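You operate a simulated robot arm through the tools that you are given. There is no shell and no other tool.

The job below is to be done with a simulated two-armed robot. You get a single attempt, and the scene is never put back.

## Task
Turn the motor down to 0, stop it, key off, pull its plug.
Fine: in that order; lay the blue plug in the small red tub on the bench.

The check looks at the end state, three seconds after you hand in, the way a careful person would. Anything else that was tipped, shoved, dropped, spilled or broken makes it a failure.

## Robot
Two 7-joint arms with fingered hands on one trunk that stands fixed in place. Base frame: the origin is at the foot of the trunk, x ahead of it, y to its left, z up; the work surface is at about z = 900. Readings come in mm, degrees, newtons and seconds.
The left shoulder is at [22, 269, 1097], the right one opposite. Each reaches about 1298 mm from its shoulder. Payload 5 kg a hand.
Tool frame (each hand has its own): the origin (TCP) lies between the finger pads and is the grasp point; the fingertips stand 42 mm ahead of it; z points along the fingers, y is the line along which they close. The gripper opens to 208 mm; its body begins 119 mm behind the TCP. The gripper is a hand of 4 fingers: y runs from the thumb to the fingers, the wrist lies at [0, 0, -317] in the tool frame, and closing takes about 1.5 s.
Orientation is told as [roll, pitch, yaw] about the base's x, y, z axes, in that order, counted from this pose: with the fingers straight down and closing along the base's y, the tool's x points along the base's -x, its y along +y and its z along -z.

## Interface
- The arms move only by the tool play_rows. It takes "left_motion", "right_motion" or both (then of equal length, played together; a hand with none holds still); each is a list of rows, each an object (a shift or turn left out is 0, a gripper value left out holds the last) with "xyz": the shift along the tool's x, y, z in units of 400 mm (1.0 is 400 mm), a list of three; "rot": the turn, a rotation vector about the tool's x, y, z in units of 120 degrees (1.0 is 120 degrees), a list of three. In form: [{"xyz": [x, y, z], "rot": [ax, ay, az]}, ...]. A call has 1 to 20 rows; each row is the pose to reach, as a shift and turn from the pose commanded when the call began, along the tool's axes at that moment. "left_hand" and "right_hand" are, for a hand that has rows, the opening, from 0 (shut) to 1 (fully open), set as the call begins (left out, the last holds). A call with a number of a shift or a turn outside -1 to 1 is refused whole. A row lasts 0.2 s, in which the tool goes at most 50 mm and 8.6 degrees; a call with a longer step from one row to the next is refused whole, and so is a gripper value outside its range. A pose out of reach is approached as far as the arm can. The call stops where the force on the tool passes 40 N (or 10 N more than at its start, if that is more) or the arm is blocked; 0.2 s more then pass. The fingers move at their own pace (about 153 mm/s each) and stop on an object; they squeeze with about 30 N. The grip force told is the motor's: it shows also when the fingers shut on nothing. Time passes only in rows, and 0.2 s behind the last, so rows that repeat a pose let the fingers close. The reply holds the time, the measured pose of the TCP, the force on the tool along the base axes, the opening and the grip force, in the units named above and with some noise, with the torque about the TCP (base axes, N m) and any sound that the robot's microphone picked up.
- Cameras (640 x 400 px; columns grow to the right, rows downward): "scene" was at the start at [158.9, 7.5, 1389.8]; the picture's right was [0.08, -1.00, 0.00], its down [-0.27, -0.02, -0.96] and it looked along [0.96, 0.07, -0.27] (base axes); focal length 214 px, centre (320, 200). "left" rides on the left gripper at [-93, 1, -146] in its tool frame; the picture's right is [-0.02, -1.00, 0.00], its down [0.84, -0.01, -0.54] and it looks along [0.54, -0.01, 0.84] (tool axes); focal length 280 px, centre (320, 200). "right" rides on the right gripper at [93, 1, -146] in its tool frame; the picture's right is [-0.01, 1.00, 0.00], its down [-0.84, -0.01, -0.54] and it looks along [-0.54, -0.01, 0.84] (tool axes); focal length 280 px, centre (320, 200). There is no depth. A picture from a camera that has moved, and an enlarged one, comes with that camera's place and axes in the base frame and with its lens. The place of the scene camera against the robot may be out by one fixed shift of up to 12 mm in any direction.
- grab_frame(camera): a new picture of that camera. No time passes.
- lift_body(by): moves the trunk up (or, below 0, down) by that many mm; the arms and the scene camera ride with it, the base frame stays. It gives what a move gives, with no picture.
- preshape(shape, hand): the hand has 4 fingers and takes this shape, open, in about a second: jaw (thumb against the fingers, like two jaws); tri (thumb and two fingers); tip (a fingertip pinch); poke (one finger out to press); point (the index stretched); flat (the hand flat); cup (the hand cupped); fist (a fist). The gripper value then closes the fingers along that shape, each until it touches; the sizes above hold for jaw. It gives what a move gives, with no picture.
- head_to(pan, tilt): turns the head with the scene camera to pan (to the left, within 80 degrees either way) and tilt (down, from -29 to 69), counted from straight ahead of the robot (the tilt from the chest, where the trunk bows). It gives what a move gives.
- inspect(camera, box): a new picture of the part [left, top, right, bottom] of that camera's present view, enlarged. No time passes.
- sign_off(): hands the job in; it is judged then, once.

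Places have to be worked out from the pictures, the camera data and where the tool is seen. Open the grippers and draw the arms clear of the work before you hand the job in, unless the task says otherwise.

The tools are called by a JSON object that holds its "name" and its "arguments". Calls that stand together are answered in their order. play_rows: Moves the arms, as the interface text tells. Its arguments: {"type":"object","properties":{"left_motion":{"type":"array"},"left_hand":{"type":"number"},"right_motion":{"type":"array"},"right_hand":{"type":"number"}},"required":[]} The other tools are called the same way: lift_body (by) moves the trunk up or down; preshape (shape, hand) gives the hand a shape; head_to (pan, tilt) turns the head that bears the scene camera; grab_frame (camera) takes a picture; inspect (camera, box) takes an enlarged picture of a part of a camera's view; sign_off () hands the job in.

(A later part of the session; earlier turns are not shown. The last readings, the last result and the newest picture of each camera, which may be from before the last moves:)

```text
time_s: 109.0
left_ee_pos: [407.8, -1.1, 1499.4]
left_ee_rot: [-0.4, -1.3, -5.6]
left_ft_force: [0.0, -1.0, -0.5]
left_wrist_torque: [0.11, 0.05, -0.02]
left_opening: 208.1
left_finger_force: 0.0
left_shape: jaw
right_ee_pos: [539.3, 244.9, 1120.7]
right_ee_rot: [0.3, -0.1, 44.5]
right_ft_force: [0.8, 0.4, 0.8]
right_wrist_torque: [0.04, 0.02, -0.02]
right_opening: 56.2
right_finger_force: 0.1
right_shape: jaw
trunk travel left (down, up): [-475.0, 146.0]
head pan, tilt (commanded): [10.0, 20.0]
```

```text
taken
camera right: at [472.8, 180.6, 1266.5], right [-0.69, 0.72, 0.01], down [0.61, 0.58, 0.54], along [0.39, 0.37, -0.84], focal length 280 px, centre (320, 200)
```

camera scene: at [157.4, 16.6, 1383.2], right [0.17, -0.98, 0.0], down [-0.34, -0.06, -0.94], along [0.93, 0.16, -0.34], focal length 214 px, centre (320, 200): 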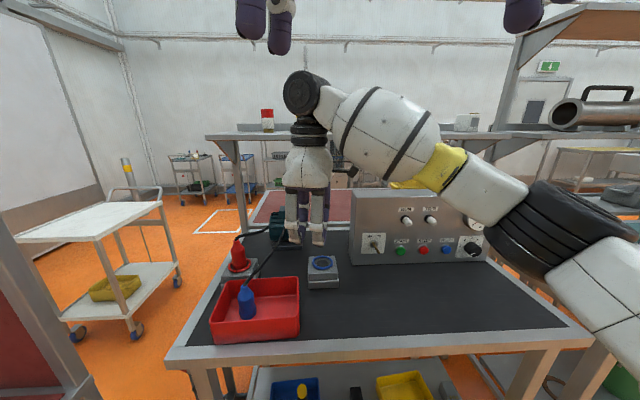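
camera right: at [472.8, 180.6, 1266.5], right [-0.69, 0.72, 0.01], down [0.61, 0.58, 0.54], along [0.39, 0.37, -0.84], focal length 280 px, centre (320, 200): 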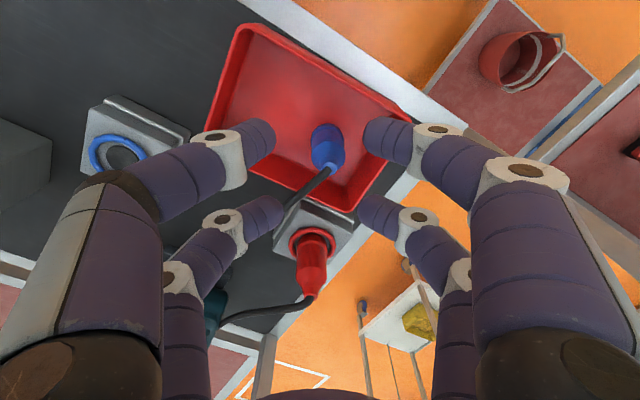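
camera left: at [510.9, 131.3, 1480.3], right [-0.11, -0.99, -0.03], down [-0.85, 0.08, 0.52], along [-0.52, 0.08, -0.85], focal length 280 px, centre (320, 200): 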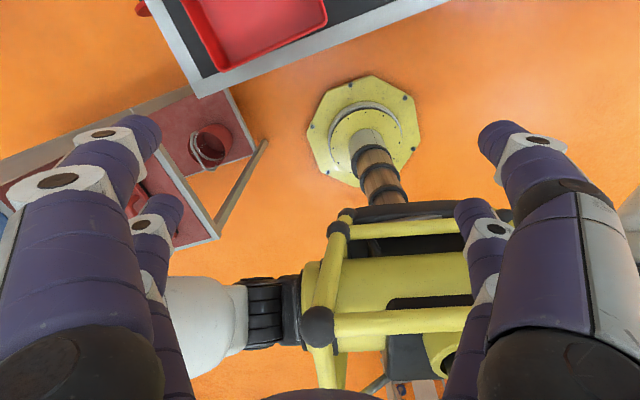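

The arm is close to its limit here, about 7 mm short. Leaning the hand 12° with the wrist to the right moves the fingertips left and brings the arm away from the limit, so I'll do that.

{"name": "play_rows", "arguments": {"right_motion": [{"rot": [-0.0354, -0.0354, 0]}, {"rot": [-0.0707, -0.0707, 0]}, {"rot": [-0.0707, -0.0707, 0]}]}}

{"name": "grab_frame", "arguments": {"camera": "right"}}

{"name": "inspect", "arguments": {"camera": "right", "box": [230, 60, 410, 240]}}

```text
time_s: 109.8
left_ee_pos: [408.4, 1.3, 1502.1]
left_ee_rot: [-0.4, -1.3, -5.6]
left_ft_force: [-0.4, -0.7, 0.7]
left_wrist_torque: [0.03, 0.0, -0.03]
left_opening: 207.9
left_finger_force: 0.2
left_shape: jaw
right_ee_pos: [534.3, 249.8, 1121.3]
right_ee_rot: [8.7, -8.4, 44.3]
right_ft_force: [-0.7, -0.4, -0.7]
right_wrist_torque: [-0.01, -0.01, 0.03]
right_opening: 55.9
right_finger_force: 0.1
right_shape: jaw
trunk travel left (down, up): [-475.0, 146.0]
head pan, tilt (commanded): [10.0, 20.0]
```

```text
taken
camera right: at [468.0, 156.1, 1250.1], right [-0.7, 0.7, 0.15], down [0.61, 0.46, 0.65], along [0.39, 0.54, -0.75], focal length 280 px, centre (320, 200)
```

right: 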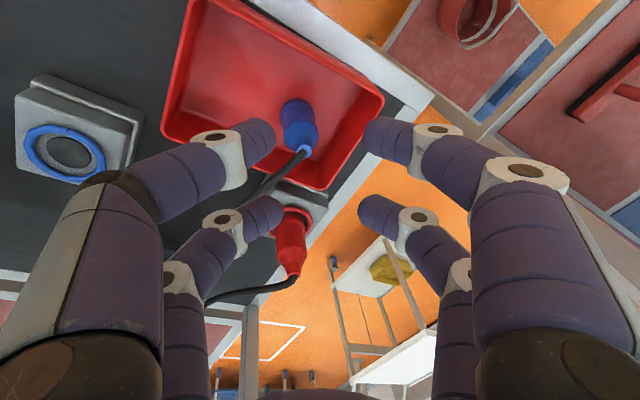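

```text
2.22 times, centred on (320, 150) of right
camera zoom: at [468.0, 156.1, 1250.1], right [-0.7, 0.7, 0.15], down [0.61, 0.46, 0.65], along [0.39, 0.54, -0.75], focal length 623 px, centre (320, 311)
```

zoom: 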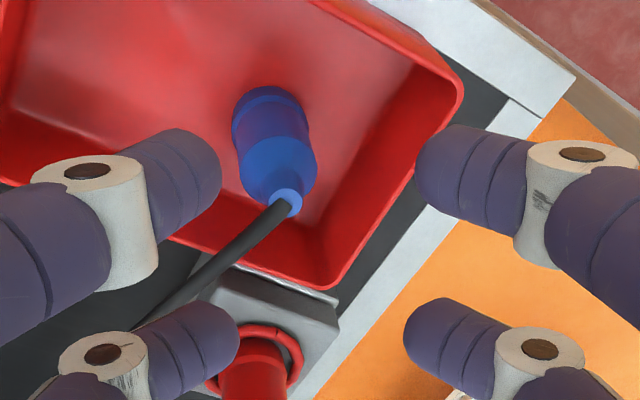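

The tool now tracks exactly. The plug's top is at about (552–555, 270). I'll descend 55 mm with a small correction and re-check.

{"name": "play_rows", "arguments": {"right_motion": [{"xyz": [0.012, -0.0096, 0.0436]}, {"xyz": [0.0239, -0.0192, 0.0872]}, {"xyz": [0.0358, -0.0288, 0.1308]}]}}

{"name": "inspect", "arguments": {"camera": "right", "box": [230, 60, 410, 240]}}

{"name": "inspect", "arguments": {"camera": "scene", "box": [180, 200, 320, 350]}}

```text
time_s: 110.6
left_ee_pos: [408.1, 0.6, 1499.8]
left_ee_rot: [-0.4, -1.3, -5.5]
left_ft_force: [0.0, 1.1, -0.6]
left_wrist_torque: [-0.03, 0.07, 0.0]
left_opening: 207.8
left_finger_force: 0.1
left_shape: jaw
right_ee_pos: [532.6, 243.1, 1067.1]
right_ee_rot: [8.8, -8.5, 44.3]
right_ft_force: [-0.4, -0.4, 0.2]
right_wrist_torque: [-0.03, 0.06, 0.0]
right_opening: 56.1
right_finger_force: 0.0
right_shape: jaw
trunk travel left (down, up): [-475.0, 146.0]
head pan, tilt (commanded): [10.0, 20.0]
```

```text
2.22 times, centred on (320, 150) of right
camera zoom: at [467.5, 149.8, 1195.2], right [-0.7, 0.7, 0.15], down [0.61, 0.46, 0.65], along [0.38, 0.54, -0.75], focal length 623 px, centre (320, 311)
```

zoom: 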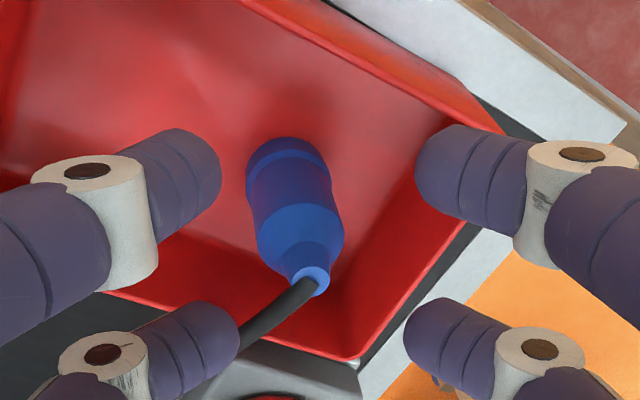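

```text
2.67 times, centred on (250, 275) of scene
camera zoom: at [157.8, 16.7, 1383.1], right [0.17, -0.98, 0.0], down [-0.34, -0.06, -0.94], along [0.93, 0.16, -0.34], focal length 572 px, centre (507, 0)
```

zoom: 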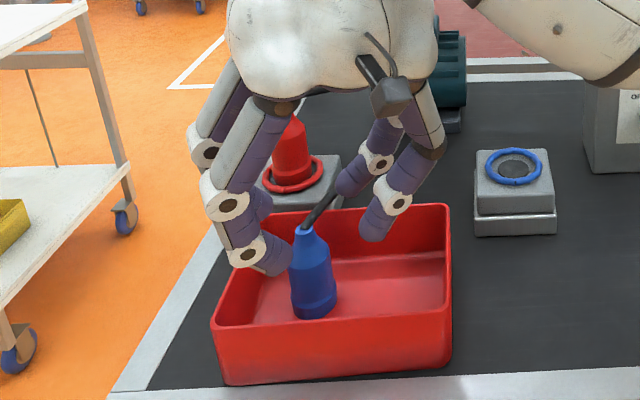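

The cable would pass close to one finger at this yaw, so I'll raise 20 mm and rotate 15° to open more room, then line up again.

{"name": "play_rows", "arguments": {"right_motion": [{"xyz": [-0.0074, 0.0074, -0.0489]}, {"xyz": [-0.0074, 0.0074, -0.0489], "rot": [0.0092, -0.0092, 0.0612]}, {"xyz": [-0.0074, 0.0074, -0.0489], "rot": [0.0184, -0.0184, 0.1223]}, {"xyz": [-0.0074, 0.0074, -0.0489], "rot": [0.0184, -0.0184, 0.1223]}]}}

{"name": "inspect", "arguments": {"camera": "right", "box": [230, 60, 410, 240]}}

```text
time_s: 111.6
left_ee_pos: [408.3, -0.3, 1500.6]
left_ee_rot: [-0.4, -1.3, -5.5]
left_ft_force: [-0.4, 0.1, 0.9]
left_wrist_torque: [0.0, 0.04, -0.03]
left_opening: 208.4
left_finger_force: 0.1
left_shape: jaw
right_ee_pos: [533.0, 242.4, 1086.3]
right_ee_rot: [8.7, -8.4, 29.2]
right_ft_force: [0.6, 1.0, 0.4]
right_wrist_torque: [-0.02, -0.01, 0.0]
right_opening: 55.9
right_finger_force: 0.2
right_shape: jaw
trunk travel left (down, up): [-475.0, 146.0]
head pan, tilt (commanded): [10.0, 20.0]
```

```text
2.22 times, centred on (320, 150) of right
camera zoom: at [444.4, 170.0, 1215.3], right [-0.49, 0.86, 0.15], down [0.71, 0.29, 0.65], along [0.51, 0.42, -0.75], focal length 623 px, centre (320, 311)
```

zoom: 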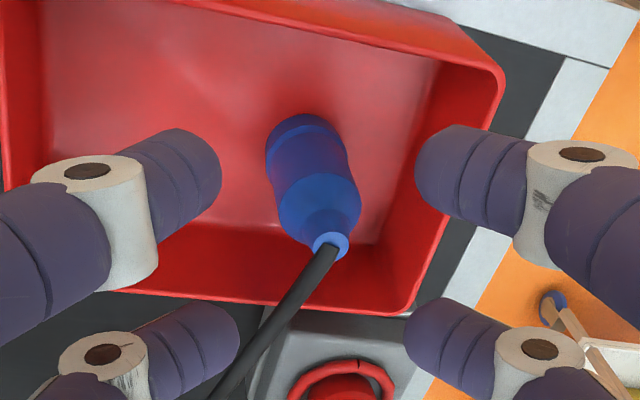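

Better — the cable now runs well clear of the fingers, and the plug top is at about (548, 267.5). I'll descend to grip the plug's upper body with the fingertips staying above rim height.

{"name": "play_rows", "arguments": {"right_motion": [{"xyz": [0.0117, -0.0004, 0.0432]}, {"xyz": [0.0234, -0.0008, 0.0864]}, {"xyz": [0.035, -0.0011, 0.1295]}, {"xyz": [0.0467, -0.0015, 0.1727]}]}}

{"name": "inspect", "arguments": {"camera": "right", "box": [230, 60, 410, 240]}}

{"name": "inspect", "arguments": {"camera": "scene", "box": [180, 200, 320, 350]}}

```text
time_s: 112.6
left_ee_pos: [406.7, 0.9, 1501.9]
left_ee_rot: [-0.4, -1.3, -5.4]
left_ft_force: [0.4, 0.0, -0.1]
left_wrist_torque: [-0.04, 0.02, 0.0]
left_opening: 207.7
left_finger_force: 0.0
left_shape: jaw
right_ee_pos: [520.4, 248.6, 1017.7]
right_ee_rot: [8.7, -8.4, 29.2]
right_ft_force: [-0.4, -0.2, -0.5]
right_wrist_torque: [0.02, 0.0, -0.01]
right_opening: 56.0
right_finger_force: 0.1
right_shape: jaw
trunk travel left (down, up): [-475.0, 146.0]
head pan, tilt (commanded): [10.0, 20.0]
```

```text
2.22 times, centred on (320, 150) of right
camera zoom: at [432.6, 174.7, 1145.2], right [-0.49, 0.86, 0.15], down [0.71, 0.29, 0.65], along [0.51, 0.42, -0.75], focal length 623 px, centre (320, 311)
```

zoom: 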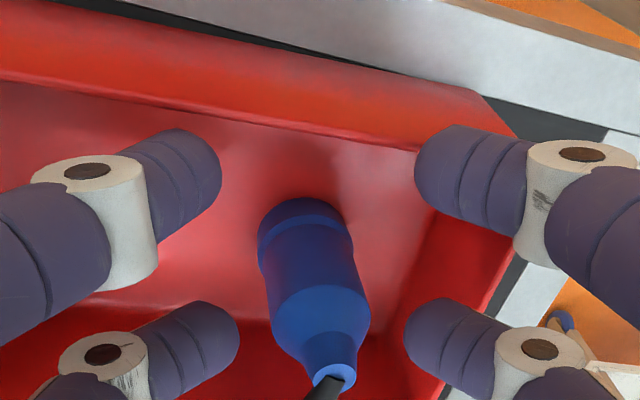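

```text
2.67 times, centred on (250, 275) of scene
camera zoom: at [157.5, 16.7, 1383.2], right [0.17, -0.98, 0.0], down [-0.34, -0.06, -0.94], along [0.93, 0.16, -0.34], focal length 572 px, centre (507, 0)
```

zoom: 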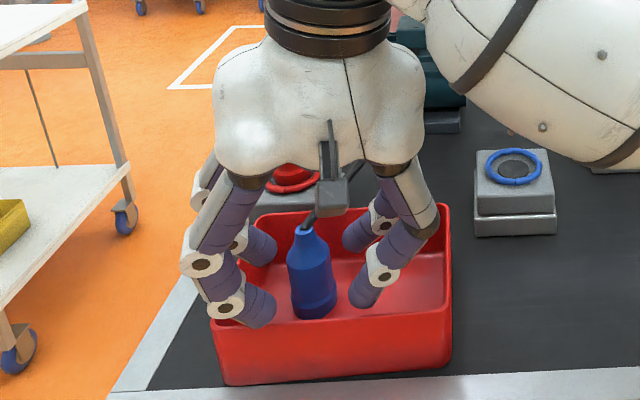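

No contact, and the plug is centred between the far fingertips. I'll close on it.

{"name": "play_rows", "arguments": {"right_motion": [{"xyz": [0, 0, 0]}, {"xyz": [0, 0, 0]}, {"xyz": [0, 0, 0]}, {"xyz": [0, 0, 0]}], "right_hand": 0.0}}

{"name": "inspect", "arguments": {"camera": "right", "box": [230, 60, 410, 240]}}

{"name": "inspect", "arguments": {"camera": "scene", "box": [180, 200, 320, 350]}}

```text
time_s: 113.6
left_ee_pos: [406.9, -0.2, 1501.5]
left_ee_rot: [-0.3, -1.3, -5.4]
left_ft_force: [0.1, 0.5, 0.0]
left_wrist_torque: [-0.01, -0.04, 0.03]
left_opening: 208.1
left_finger_force: 0.0
left_shape: jaw
right_ee_pos: [520.1, 248.3, 1017.0]
right_ee_rot: [8.9, -8.4, 29.3]
right_ft_force: [1.1, 0.3, -0.5]
right_wrist_torque: [-0.01, 0.0, 0.02]
right_opening: 0.1
right_finger_force: 30.5
right_shape: jaw
trunk travel left (down, up): [-475.0, 146.0]
head pan, tilt (commanded): [10.0, 20.0]
```

```text
2.22 times, centred on (320, 150) of right
camera zoom: at [432.7, 174.6, 1145.4], right [-0.49, 0.86, 0.15], down [0.71, 0.29, 0.65], along [0.51, 0.42, -0.75], focal length 623 px, centre (320, 311)
```

zoom: 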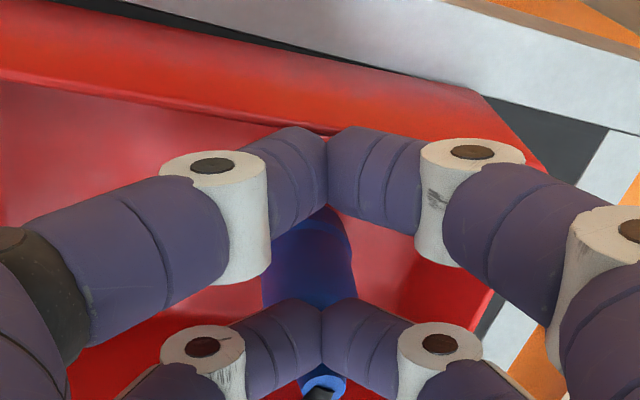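

```text
2.67 times, centred on (250, 275) of scene
camera zoom: at [157.5, 16.6, 1383.2], right [0.17, -0.98, 0.0], down [-0.34, -0.06, -0.94], along [0.93, 0.16, -0.34], focal length 572 px, centre (507, 0)
```

zoom: 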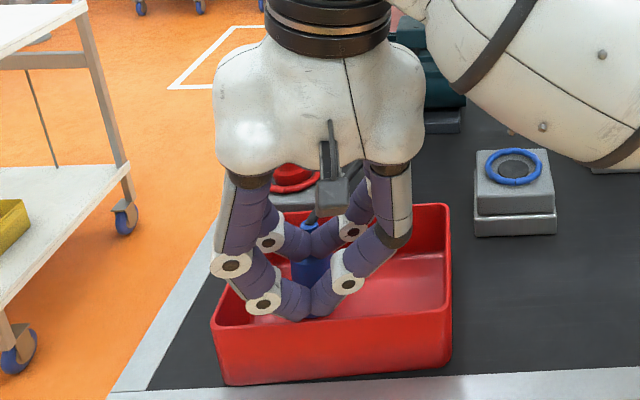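

The fingers closed just in front of the plug's cone, so the plug is shorter than I assumed — its top is near z 1003. I'll reopen and look at the alignment again.

{"name": "play_rows", "arguments": {"right_motion": [{"xyz": [0, 0, 0]}, {"xyz": [0, 0, 0]}, {"xyz": [0, 0, 0]}], "right_hand": 0.27}}

{"name": "inspect", "arguments": {"camera": "right", "box": [230, 60, 410, 240]}}

{"name": "inspect", "arguments": {"camera": "scene", "box": [180, 200, 320, 350]}}

```text
time_s: 114.4
left_ee_pos: [407.1, 0.5, 1500.6]
left_ee_rot: [-0.3, -1.3, -5.5]
left_ft_force: [-0.5, 0.2, -0.4]
left_wrist_torque: [-0.02, 0.01, 0.01]
left_opening: 207.9
left_finger_force: 0.1
left_shape: jaw
right_ee_pos: [520.8, 247.5, 1018.0]
right_ee_rot: [8.6, -8.4, 29.3]
right_ft_force: [-0.1, 0.7, 0.3]
right_wrist_torque: [-0.01, 0.02, -0.01]
right_opening: 55.7
right_finger_force: 0.2
right_shape: jaw
trunk travel left (down, up): [-475.0, 146.0]
head pan, tilt (commanded): [10.0, 20.0]
```

```text
2.22 times, centred on (320, 150) of right
camera zoom: at [432.7, 174.5, 1145.5], right [-0.49, 0.86, 0.15], down [0.71, 0.29, 0.65], along [0.51, 0.42, -0.75], focal length 623 px, centre (320, 311)
```

zoom: 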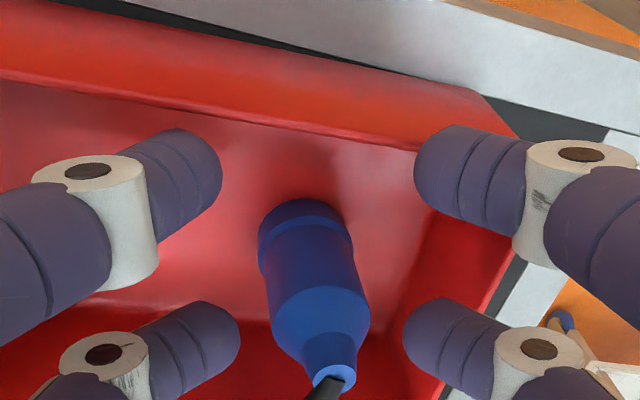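

```text
2.67 times, centred on (250, 275) of scene
camera zoom: at [157.5, 16.6, 1383.2], right [0.17, -0.98, 0.0], down [-0.34, -0.06, -0.94], along [0.93, 0.16, -0.34], focal length 572 px, centre (507, 0)
```

zoom: 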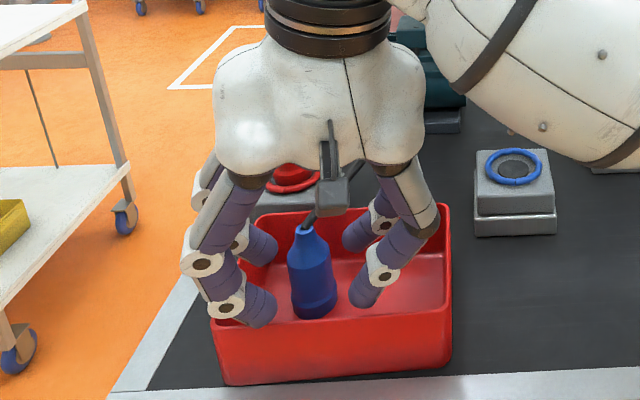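

Triangulating across the last views gives the plug's top at (558, 277.5, 1000), so I was about 13 mm short in depth. I'll shift forward onto its cone and grip there, fingertips still above the rim.

{"name": "play_rows", "arguments": {"right_motion": [{"xyz": [-0.015, 0.003, 0]}, {"xyz": [-0.0298, 0.006, 0.01]}, {"xyz": [-0.0298, 0.006, 0.0207]}]}}

{"name": "inspect", "arguments": {"camera": "right", "box": [230, 60, 410, 240]}}

{"name": "inspect", "arguments": {"camera": "scene", "box": [180, 200, 320, 350]}}

```text
time_s: 115.2
left_ee_pos: [406.9, 1.3, 1502.0]
left_ee_rot: [-0.4, -1.2, -5.6]
left_ft_force: [-0.5, -0.1, -0.2]
left_wrist_torque: [-0.01, -0.01, -0.02]
left_opening: 208.0
left_finger_force: 0.2
left_shape: jaw
right_ee_pos: [528.9, 256.2, 1011.1]
right_ee_rot: [8.7, -8.3, 29.2]
right_ft_force: [-0.2, -0.6, -0.3]
right_wrist_torque: [0.02, -0.01, -0.01]
right_opening: 55.8
right_finger_force: 0.1
right_shape: jaw
trunk travel left (down, up): [-475.0, 146.0]
head pan, tilt (commanded): [10.0, 20.0]
```

```text
2.22 times, centred on (320, 150) of right
camera zoom: at [442.1, 183.9, 1139.4], right [-0.49, 0.86, 0.15], down [0.71, 0.29, 0.65], along [0.51, 0.42, -0.75], focal length 623 px, centre (320, 311)
```

zoom: 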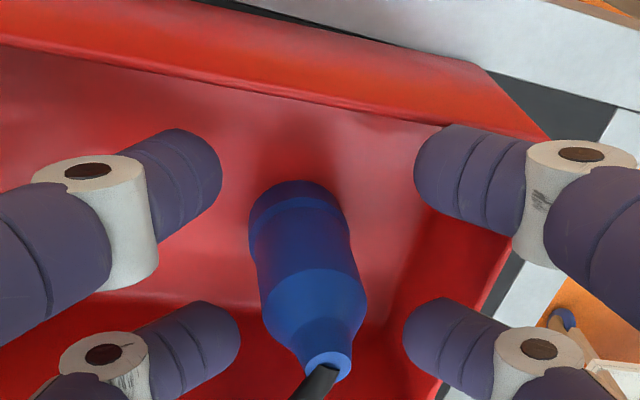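

```text
2.67 times, centred on (250, 275) of scene
camera zoom: at [157.5, 16.5, 1383.2], right [0.17, -0.98, 0.0], down [-0.34, -0.06, -0.94], along [0.93, 0.16, -0.34], focal length 572 px, centre (507, 0)
```

zoom: 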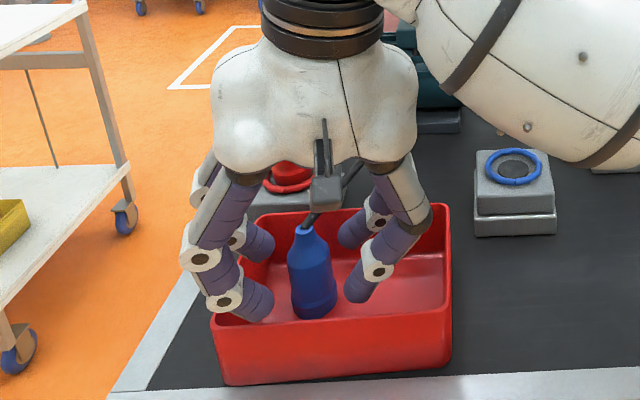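

Now the cone is right between the far fingertips. I'll close on it.

{"name": "play_rows", "arguments": {"right_motion": [{"xyz": [0, 0, 0]}, {"xyz": [0, 0, 0]}, {"xyz": [0, 0, 0]}, {"xyz": [0, 0, 0]}], "right_hand": 0.0}}

{"name": "inspect", "arguments": {"camera": "right", "box": [230, 60, 410, 240]}}

{"name": "inspect", "arguments": {"camera": "scene", "box": [180, 200, 320, 350]}}

```text
time_s: 116.2
left_ee_pos: [407.9, -0.6, 1501.1]
left_ee_rot: [-0.3, -1.3, -5.6]
left_ft_force: [0.0, -0.1, -0.1]
left_wrist_torque: [0.03, 0.02, 0.01]
left_opening: 208.2
left_finger_force: 0.0
left_shape: jaw
right_ee_pos: [530.4, 257.1, 1010.2]
right_ee_rot: [8.6, -8.4, 29.3]
right_ft_force: [-0.2, 0.4, -0.8]
right_wrist_torque: [-0.01, 0.03, -0.03]
right_opening: 0.1
right_finger_force: 29.8
right_shape: jaw
trunk travel left (down, up): [-475.0, 146.0]
head pan, tilt (commanded): [10.0, 20.0]
```

```text
2.22 times, centred on (320, 150) of right
camera zoom: at [441.9, 184.0, 1139.5], right [-0.49, 0.86, 0.15], down [0.71, 0.29, 0.65], along [0.51, 0.42, -0.75], focal length 623 px, centre (320, 311)
```

zoom: 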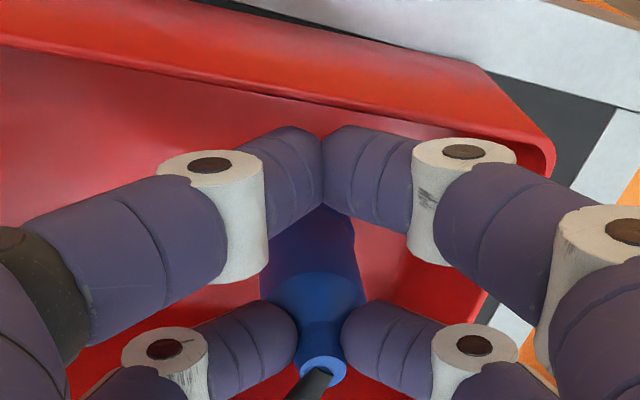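

```text
2.67 times, centred on (250, 275) of scene
camera zoom: at [157.5, 16.6, 1383.2], right [0.17, -0.98, 0.0], down [-0.34, -0.06, -0.94], along [0.93, 0.16, -0.34], focal length 572 px, centre (507, 0)
```

zoom: 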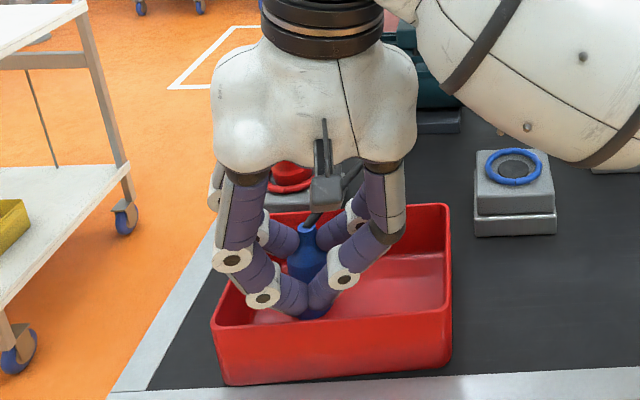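

The plug's cone is gripped. I'll draw its top slowly to the right so it pivots on its base, in 10 mm steps.

{"name": "play_rows", "arguments": {"right_motion": [{"xyz": [0.0063, -0.024, -0.003]}, {"xyz": [0.0127, -0.048, -0.0061]}, {"xyz": [0.019, -0.072, -0.0091]}]}}

{"name": "inspect", "arguments": {"camera": "right", "box": [230, 60, 410, 240]}}

{"name": "inspect", "arguments": {"camera": "scene", "box": [180, 200, 320, 350]}}

```text
time_s: 117.0
left_ee_pos: [406.2, 0.1, 1500.5]
left_ee_rot: [-0.3, -1.4, -5.4]
left_ft_force: [-0.3, 0.8, -1.0]
left_wrist_torque: [0.05, 0.0, -0.04]
left_opening: 208.0
left_finger_force: 0.0
left_shape: jaw
right_ee_pos: [536.7, 229.1, 1010.6]
right_ee_rot: [8.7, -8.6, 29.3]
right_ft_force: [-0.8, 1.7, 17.5]
right_wrist_torque: [0.61, -0.42, 0.03]
right_opening: 0.1
right_finger_force: 30.3
right_shape: jaw
trunk travel left (down, up): [-475.0, 146.0]
head pan, tilt (commanded): [10.0, 20.0]
```

```text
2.22 times, centred on (320, 150) of right
camera zoom: at [448.7, 155.1, 1138.4], right [-0.49, 0.86, 0.15], down [0.7, 0.29, 0.65], along [0.51, 0.43, -0.75], focal length 623 px, centre (320, 311)
```

zoom: 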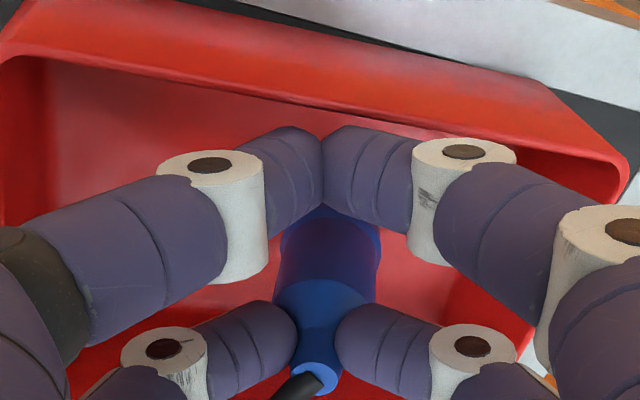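

```text
2.67 times, centred on (250, 275) of scene
camera zoom: at [156.9, 16.2, 1383.5], right [0.17, -0.98, 0.0], down [-0.34, -0.06, -0.94], along [0.93, 0.16, -0.34], focal length 572 px, centre (507, 0)
```

zoom: 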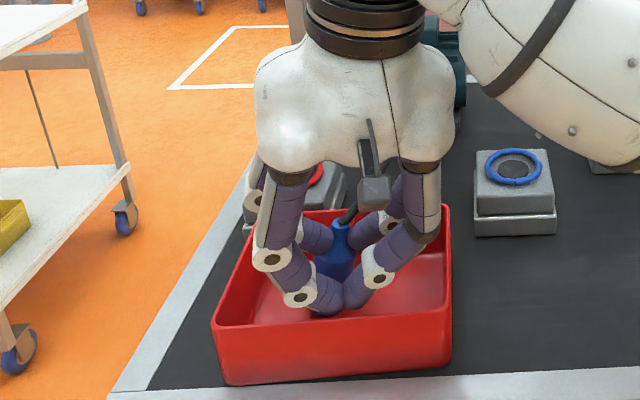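

The plug is tipping about 20° and pressing on its edge at 17 N. I'll ease up slightly while continuing to the right.

{"name": "play_rows", "arguments": {"right_motion": [{"xyz": [0.0028, -0.0116, -0.0065]}, {"xyz": [0.0055, -0.0232, -0.009]}, {"xyz": [0.0095, -0.038, -0.0085]}, {"xyz": [0.0141, -0.0529, -0.0065]}]}}

{"name": "inspect", "arguments": {"camera": "right", "box": [230, 60, 410, 240]}}

{"name": "inspect", "arguments": {"camera": "scene", "box": [180, 200, 320, 350]}}

```text
time_s: 118.0
left_ee_pos: [407.3, 0.4, 1501.3]
left_ee_rot: [-0.4, -1.5, -5.5]
left_ft_force: [-0.5, 0.2, 0.6]
left_wrist_torque: [0.0, 0.0, -0.02]
left_opening: 208.1
left_finger_force: 0.2
left_shape: jaw
right_ee_pos: [542.7, 206.4, 1007.8]
right_ee_rot: [8.7, -8.4, 29.3]
right_ft_force: [-2.4, 2.5, 19.7]
right_wrist_torque: [0.94, -0.22, 0.24]
right_opening: 0.1
right_finger_force: 30.2
right_shape: jaw
trunk travel left (down, up): [-475.0, 146.0]
head pan, tilt (commanded): [10.0, 20.0]
```

```text
2.22 times, centred on (320, 150) of right
camera zoom: at [454.1, 133.3, 1136.8], right [-0.49, 0.86, 0.15], down [0.7, 0.29, 0.65], along [0.51, 0.43, -0.75], focal length 623 px, centre (320, 311)
```

zoom: 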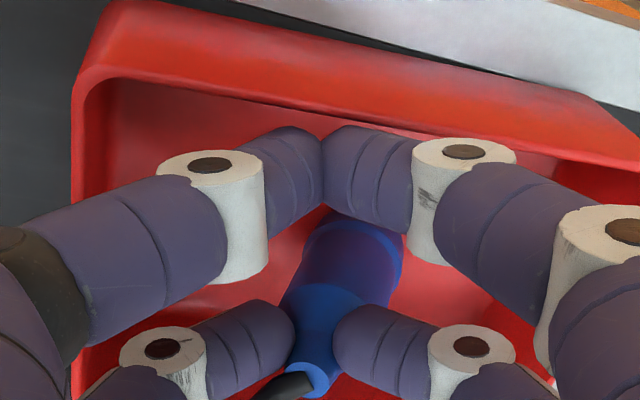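

```text
2.67 times, centred on (250, 275) of scene
camera zoom: at [156.6, 16.4, 1383.5], right [0.17, -0.98, 0.0], down [-0.34, -0.06, -0.94], along [0.93, 0.16, -0.34], focal length 572 px, centre (507, 0)
```

zoom: 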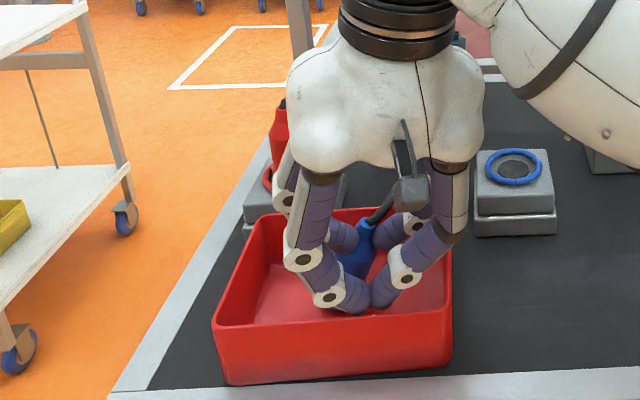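

The plug leans about 35–40° now and the tub hasn't moved. I'll draw it further right and a little lower, keeping slightly back from the front wall.

{"name": "play_rows", "arguments": {"right_motion": [{"xyz": [0.0003, -0.0177, 0.0015]}, {"xyz": [0.0007, -0.0353, 0.0033]}, {"xyz": [0.001, -0.0519, 0.0147]}]}}

{"name": "inspect", "arguments": {"camera": "right", "box": [230, 60, 410, 240]}}

{"name": "inspect", "arguments": {"camera": "scene", "box": [180, 200, 320, 350]}}

```text
time_s: 118.8
left_ee_pos: [406.6, -0.2, 1500.8]
left_ee_rot: [-0.4, -1.3, -5.6]
left_ft_force: [1.0, 0.3, 0.2]
left_wrist_torque: [0.02, 0.16, -0.04]
left_opening: 208.0
left_finger_force: 0.0
left_shape: jaw
right_ee_pos: [549.9, 194.1, 1004.8]
right_ee_rot: [9.2, -8.8, 29.4]
right_ft_force: [-4.6, 1.9, 23.0]
right_wrist_torque: [1.13, -0.15, 0.27]
right_opening: 0.0
right_finger_force: 30.1
right_shape: jaw
trunk travel left (down, up): [-475.0, 146.0]
head pan, tilt (commanded): [10.0, 20.0]
stopped in row 3 (right hand): the force on the tool passed its limit at 44 N (the readings are from after the stop); the commanded pose is now the measured one
```

```text
2.22 times, centred on (320, 150) of right
camera zoom: at [462.0, 119.2, 1133.0], right [-0.49, 0.86, 0.16], down [0.7, 0.28, 0.65], along [0.51, 0.43, -0.74], focal length 623 px, centre (320, 311)
```

zoom: 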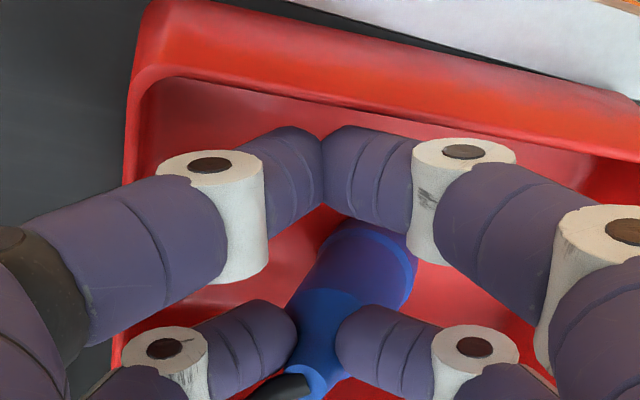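

```text
2.67 times, centred on (250, 275) of scene
camera zoom: at [157.2, 16.2, 1383.2], right [0.17, -0.98, 0.0], down [-0.34, -0.06, -0.94], along [0.93, 0.16, -0.34], focal length 572 px, centre (507, 0)
```

zoom: 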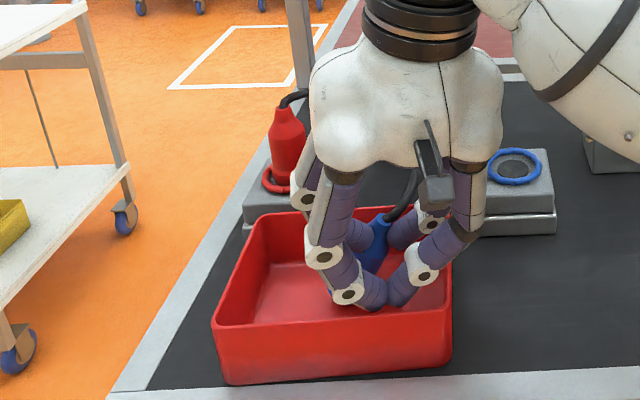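

The force limit stopped the move with the plug leaning about 45°. I'll relieve the pressure by rising 5 mm, then open the fingers so it can fall the rest of the way.

{"name": "play_rows", "arguments": {"right_motion": [{"xyz": [-0.0018, 0.0018, -0.0122]}]}}

{"name": "play_rows", "arguments": {"right_motion": [{"xyz": [0, 0, 0]}, {"xyz": [0, 0, 0]}], "right_hand": 0.25}}

{"name": "inspect", "arguments": {"camera": "right", "box": [230, 60, 410, 240]}}

{"name": "inspect", "arguments": {"camera": "scene", "box": [180, 200, 320, 350]}}

```text
time_s: 119.2
left_ee_pos: [409.5, -0.0, 1500.1]
left_ee_rot: [-0.3, -1.3, -5.5]
left_ft_force: [0.6, 0.2, -0.8]
left_wrist_torque: [0.0, 0.04, -0.02]
left_opening: 208.1
left_finger_force: 0.1
left_shape: jaw
right_ee_pos: [551.2, 193.1, 1006.3]
right_ee_rot: [9.0, -8.5, 29.4]
right_ft_force: [-1.3, 0.7, 2.2]
right_wrist_torque: [0.27, 0.04, 0.1]
right_opening: 0.0
right_finger_force: 30.1
right_shape: jaw
trunk travel left (down, up): [-475.0, 146.0]
head pan, tilt (commanded): [10.0, 20.0]
```

```text
time_s: 119.8
left_ee_pos: [407.9, -0.2, 1501.3]
left_ee_rot: [-0.4, -1.3, -5.6]
left_ft_force: [0.2, -0.4, 0.7]
left_wrist_torque: [-0.01, 0.01, -0.02]
left_opening: 208.1
left_finger_force: 0.0
left_shape: jaw
right_ee_pos: [550.5, 194.1, 1008.2]
right_ee_rot: [8.9, -8.5, 29.3]
right_ft_force: [0.6, 0.6, 0.9]
right_wrist_torque: [-0.02, 0.0, -0.03]
right_opening: 51.3
right_finger_force: 0.1
right_shape: jaw
trunk travel left (down, up): [-475.0, 146.0]
head pan, tilt (commanded): [10.0, 20.0]
```

```text
2.22 times, centred on (320, 150) of right
camera zoom: at [463.0, 119.2, 1136.0], right [-0.49, 0.86, 0.15], down [0.7, 0.29, 0.65], along [0.51, 0.43, -0.74], focal length 623 px, centre (320, 311)
```

zoom: 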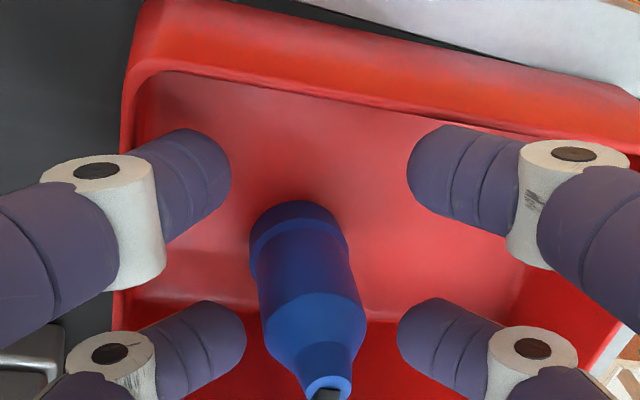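

```text
2.67 times, centred on (250, 275) of scene
camera zoom: at [157.3, 16.7, 1383.3], right [0.17, -0.98, 0.0], down [-0.34, -0.06, -0.94], along [0.93, 0.16, -0.34], focal length 572 px, centre (507, 0)
```

zoom: 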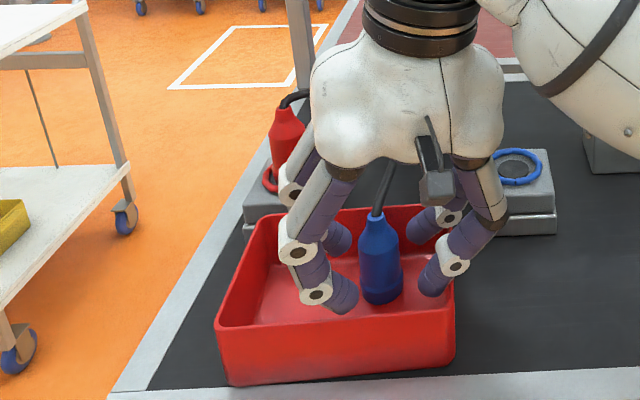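

The plug swings back upright again by itself — its cable and low weight clearly make that its natural rest — and it now stands steady near the middle of the tub. That's a settled place, so I'll stop there and lift the hand straight up off it.

{"name": "play_rows", "arguments": {"right_motion": [{"xyz": [-0.0074, 0.0074, -0.049]}, {"xyz": [-0.0147, 0.0147, -0.098]}, {"xyz": [-0.0257, 0.0257, -0.171]}, {"xyz": [-0.0368, 0.0368, -0.245]}, {"xyz": [-0.0478, 0.0478, -0.318]}]}}

{"name": "grab_frame", "arguments": {"camera": "right"}}

{"name": "inspect", "arguments": {"camera": "scene", "box": [180, 180, 340, 350]}}

```text
time_s: 121.0
left_ee_pos: [407.9, 0.6, 1501.2]
left_ee_rot: [-0.4, -1.4, -5.5]
left_ft_force: [0.0, -0.7, -0.1]
left_wrist_torque: [-0.01, -0.12, 0.01]
left_opening: 208.1
left_finger_force: 0.0
left_shape: jaw
right_ee_pos: [550.1, 193.7, 1138.1]
right_ee_rot: [8.9, -8.6, 29.4]
right_ft_force: [-0.2, -0.2, 0.6]
right_wrist_torque: [-0.07, -0.07, 0.0]
right_opening: 51.6
right_finger_force: 0.1
right_shape: jaw
trunk travel left (down, up): [-475.0, 146.0]
head pan, tilt (commanded): [10.0, 20.0]
```

```text
taken
camera right: at [462.2, 119.1, 1266.5], right [-0.49, 0.86, 0.15], down [0.7, 0.29, 0.65], along [0.51, 0.43, -0.74], focal length 280 px, centre (320, 200)
```

right: 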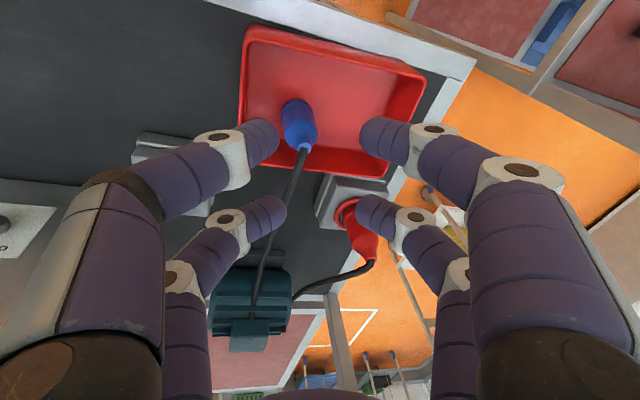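

```text
2.35 times, centred on (260, 265) of scene
camera zoom: at [156.8, 16.7, 1383.4], right [0.17, -0.98, 0.0], down [-0.34, -0.06, -0.94], along [0.93, 0.16, -0.34], focal length 505 px, centre (461, 47)
```

zoom: 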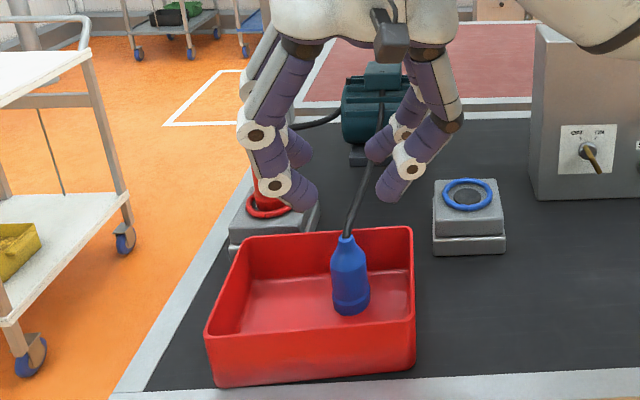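

The plug stands free in the tub with its cable slack, and the hand is clear above it. I'll raise further and straighten the right hand.

{"name": "play_rows", "arguments": {"right_motion": [{"xyz": [-0.0123, 0.0123, -0.0815]}, {"xyz": [-0.0245, 0.0245, -0.163], "rot": [0.037, 0.036, -0.0025]}, {"xyz": [-0.0368, 0.0368, -0.2445], "rot": [0.074, 0.072, -0.005]}]}}

{"name": "grab_frame", "arguments": {"camera": "scene"}}

```text
time_s: 121.8
left_ee_pos: [404.9, 0.8, 1502.5]
left_ee_rot: [-0.4, -1.6, -5.4]
left_ft_force: [-2.9, 0.7, 0.7]
left_wrist_torque: [-0.06, -0.38, -0.01]
left_opening: 207.9
left_finger_force: 0.1
left_shape: jaw
right_ee_pos: [549.3, 193.1, 1240.4]
right_ee_rot: [-0.1, -0.1, 30.6]
right_ft_force: [-1.0, 0.2, 0.5]
right_wrist_torque: [-0.04, -0.1, 0.04]
right_opening: 51.8
right_finger_force: 0.0
right_shape: jaw
trunk travel left (down, up): [-475.0, 146.0]
head pan, tilt (commanded): [10.0, 20.0]
```

```text
taken
camera scene: at [155.5, 16.8, 1383.7], right [0.17, -0.98, 0.0], down [-0.33, -0.06, -0.94], along [0.93, 0.16, -0.34], focal length 214 px, centre (320, 200)
```

scene: 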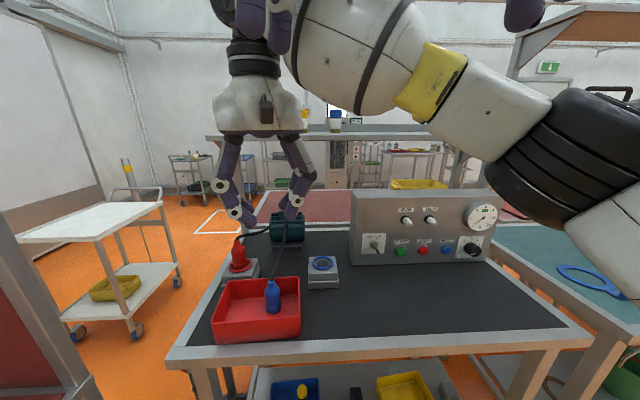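

A small force on the left hand suggests the right forearm is close to it at this height. I'll lower the right hand again first, then move it off to the right and forward.

{"name": "play_rows", "arguments": {"right_motion": [{"xyz": [0, 0, 0.075]}, {"xyz": [0, 0, 0.15]}, {"xyz": [0, 0, 0.225]}]}}

{"name": "grab_frame", "arguments": {"camera": "scene"}}

```text
time_s: 122.6
left_ee_pos: [408.1, 0.8, 1500.8]
left_ee_rot: [-0.4, -1.3, -5.6]
left_ft_force: [1.0, 0.1, -0.8]
left_wrist_torque: [-0.05, 0.08, 0.03]
left_opening: 208.0
left_finger_force: 0.0
left_shape: jaw
right_ee_pos: [549.8, 192.0, 1145.5]
right_ee_rot: [0.0, 0.0, 30.6]
right_ft_force: [-0.2, -0.2, 0.0]
right_wrist_torque: [-0.02, 0.04, -0.03]
right_opening: 52.0
right_finger_force: 0.1
right_shape: jaw
trunk travel left (down, up): [-475.0, 146.0]
head pan, tilt (commanded): [10.0, 20.0]
```

```text
taken
camera scene: at [157.8, 16.7, 1383.1], right [0.17, -0.98, 0.0], down [-0.34, -0.06, -0.94], along [0.93, 0.16, -0.34], focal length 214 px, centre (320, 200)
```

scene: 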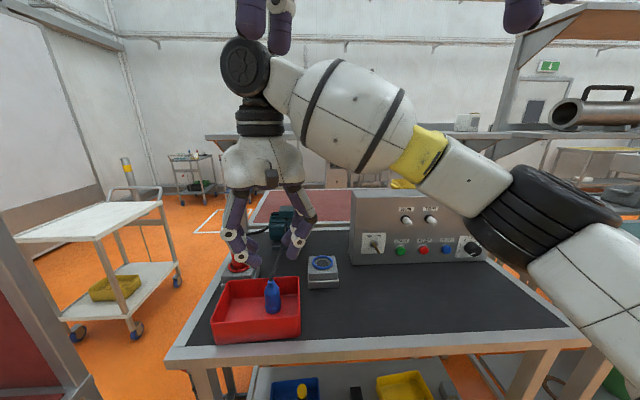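

Clear now. I'll move the right hand off to the right, in front of the panel and well above the bench.

{"name": "play_rows", "arguments": {"right_motion": [{"xyz": [0.0202, -0.1092, -0.0018]}, {"xyz": [0.0404, -0.2184, -0.0036]}, {"xyz": [0.0606, -0.3276, -0.0054]}, {"xyz": [0.0807, -0.4369, -0.0071]}, {"xyz": [0.1009, -0.5461, -0.0089]}, {"xyz": [0.1211, -0.6553, -0.0107]}, {"xyz": [0.1413, -0.7645, -0.0125]}]}}

{"name": "grab_frame", "arguments": {"camera": "scene"}}

```text
time_s: 124.2
left_ee_pos: [408.0, -1.6, 1500.5]
left_ee_rot: [-0.3, -1.3, -5.7]
left_ft_force: [0.4, -1.9, -0.5]
left_wrist_torque: [0.25, 0.04, 0.03]
left_opening: 208.1
left_finger_force: 0.0
left_shape: jaw
right_ee_pos: [659.0, -98.3, 1154.3]
right_ee_rot: [0.1, 0.0, 30.6]
right_ft_force: [-0.7, -0.8, -0.5]
right_wrist_torque: [0.03, 0.01, 0.03]
right_opening: 52.3
right_finger_force: 0.2
right_shape: jaw
trunk travel left (down, up): [-475.0, 146.0]
head pan, tilt (commanded): [10.0, 20.0]
```

```text
taken
camera scene: at [157.8, 15.5, 1383.2], right [0.17, -0.98, 0.0], down [-0.34, -0.06, -0.94], along [0.93, 0.16, -0.34], focal length 214 px, centre (320, 200)
```

scene: 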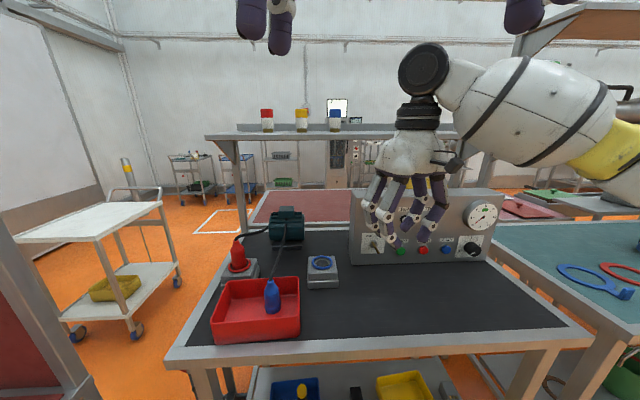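

Next I bring the right hand back to its starting pose, away from the work.

{"name": "play_rows", "arguments": {"right_motion": [{"xyz": [0.0489, -0.0817, -0.0416], "rot": [0, 0, 0.0433]}, {"xyz": [0.0978, -0.1635, -0.0831], "rot": [0, 0, 0.0867]}, {"xyz": [0.1467, -0.2452, -0.1247], "rot": [0, 0, 0.13]}, {"xyz": [0.1957, -0.3269, -0.1663], "rot": [0, 0, 0.1733]}, {"xyz": [0.2446, -0.4086, -0.2078], "rot": [0, 0, 0.2167]}, {"xyz": [0.2935, -0.4904, -0.2494], "rot": [0, 0, 0.26]}, {"xyz": [0.3424, -0.5721, -0.2909], "rot": [0, 0, 0.3033]}, {"xyz": [0.3913, -0.6538, -0.3325], "rot": [0, 0, 0.3467]}]}}

{"name": "head_to", "arguments": {"pan": 4.3, "tilt": 16}}

{"name": "grab_frame", "arguments": {"camera": "scene"}}

```text
time_s: 126.0
left_ee_pos: [406.7, -0.4, 1501.9]
left_ee_rot: [-0.3, -1.3, -5.5]
left_ft_force: [-1.9, -0.7, -0.3]
left_wrist_torque: [0.14, -0.14, -0.02]
left_opening: 208.1
left_finger_force: 0.0
left_shape: jaw
right_ee_pos: [654.0, -405.8, 1287.2]
right_ee_rot: [0.0, -0.1, -11.2]
right_ft_force: [0.1, -1.4, -0.3]
right_wrist_torque: [0.02, -0.01, -0.02]
right_opening: 52.0
right_finger_force: 0.0
right_shape: jaw
trunk travel left (down, up): [-475.0, 146.0]
head pan, tilt (commanded): [10.0, 20.0]
```

```text
time_s: 126.7
left_ee_pos: [409.5, 0.2, 1501.5]
left_ee_rot: [-0.4, -1.3, -5.5]
left_ft_force: [-0.5, -0.8, 0.0]
left_wrist_torque: [-0.01, 0.05, 0.03]
left_opening: 207.8
left_finger_force: 0.0
left_shape: jaw
right_ee_pos: [655.1, -403.5, 1288.5]
right_ee_rot: [-0.1, -0.1, -10.9]
right_ft_force: [0.4, 0.3, 0.5]
right_wrist_torque: [-0.05, 0.04, -0.01]
right_opening: 52.1
right_finger_force: 0.1
right_shape: jaw
trunk travel left (down, up): [-475.0, 146.0]
head pan, tilt (commanded): [4.3, 16.0]
```

```text
taken
camera scene: at [159.0, 7.6, 1389.7], right [0.08, -1.0, 0.0], down [-0.28, -0.02, -0.96], along [0.96, 0.07, -0.28], focal length 214 px, centre (320, 200)
```

scene: 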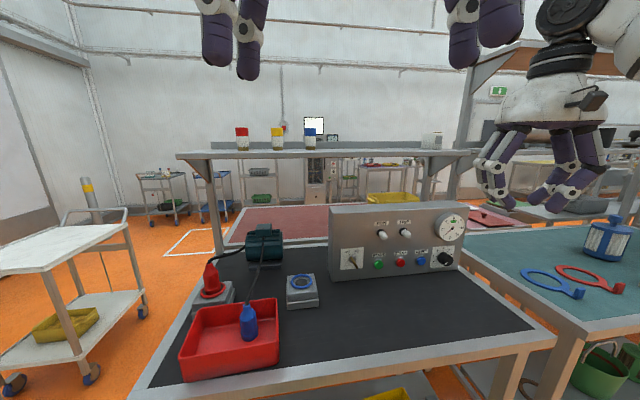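

The head is in exactly its starting view, so I can compare directly. I'll inspect the panel and tub areas with the same boxes as at the start.

{"name": "inspect", "arguments": {"camera": "scene", "box": [170, 215, 350, 385]}}

{"name": "inspect", "arguments": {"camera": "scene", "box": [320, 195, 480, 295]}}

{"name": "inspect", "arguments": {"camera": "scene", "box": [335, 245, 375, 275]}}

{"name": "inspect", "arguments": {"camera": "scene", "box": [425, 240, 465, 275]}}

```text
2.35 times, centred on (260, 300) of scene
camera zoom: at [159.0, 7.6, 1389.7], right [0.08, -1.0, 0.0], down [-0.28, -0.02, -0.96], along [0.96, 0.07, -0.28], focal length 505 px, centre (461, -35)
```

zoom: 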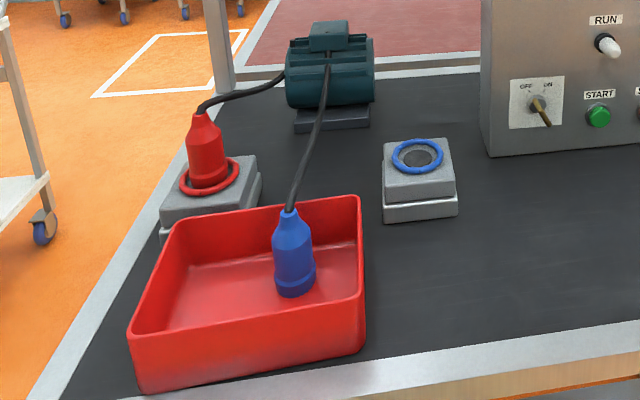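

```text
4.00 times, centred on (400, 245) of scene
camera zoom: at [159.0, 7.6, 1389.7], right [0.08, -1.0, 0.0], down [-0.28, -0.02, -0.96], along [0.96, 0.07, -0.28], focal length 858 px, centre (0, 20)
```

zoom: 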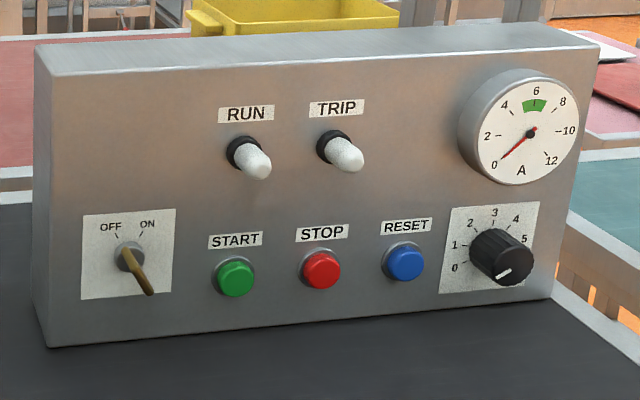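

```text
13.33 times, centred on (355, 260) of scene
camera zoom: at [159.0, 7.6, 1389.7], right [0.08, -1.0, 0.0], down [-0.28, -0.02, -0.96], along [0.96, 0.07, -0.28], focal length 2860 px, centre (-147, -600)
```

zoom: 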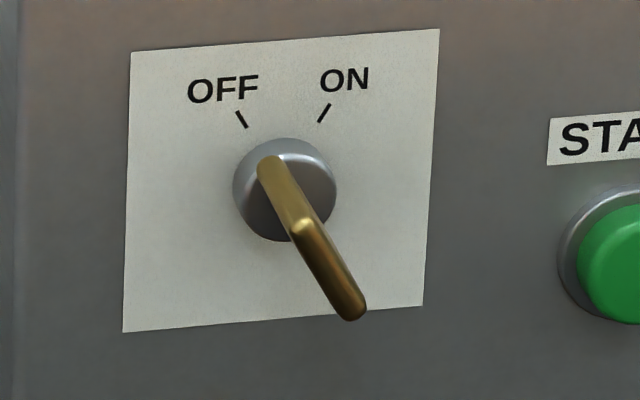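

```text
11.43 times, centred on (445, 258) of scene
camera zoom: at [159.0, 7.6, 1389.7], right [0.08, -1.0, 0.0], down [-0.28, -0.02, -0.96], along [0.96, 0.07, -0.28], focal length 2451 px, centre (-1109, -457)
```

zoom: 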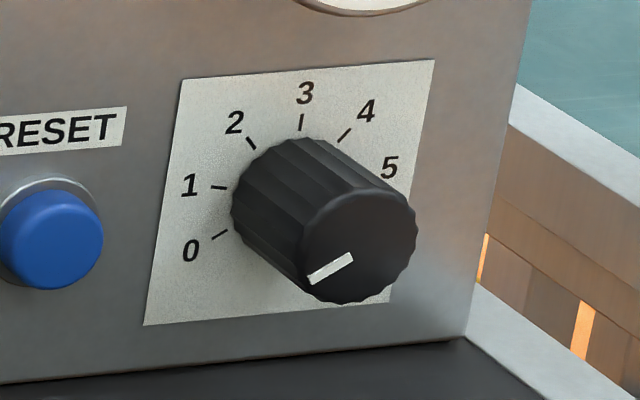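

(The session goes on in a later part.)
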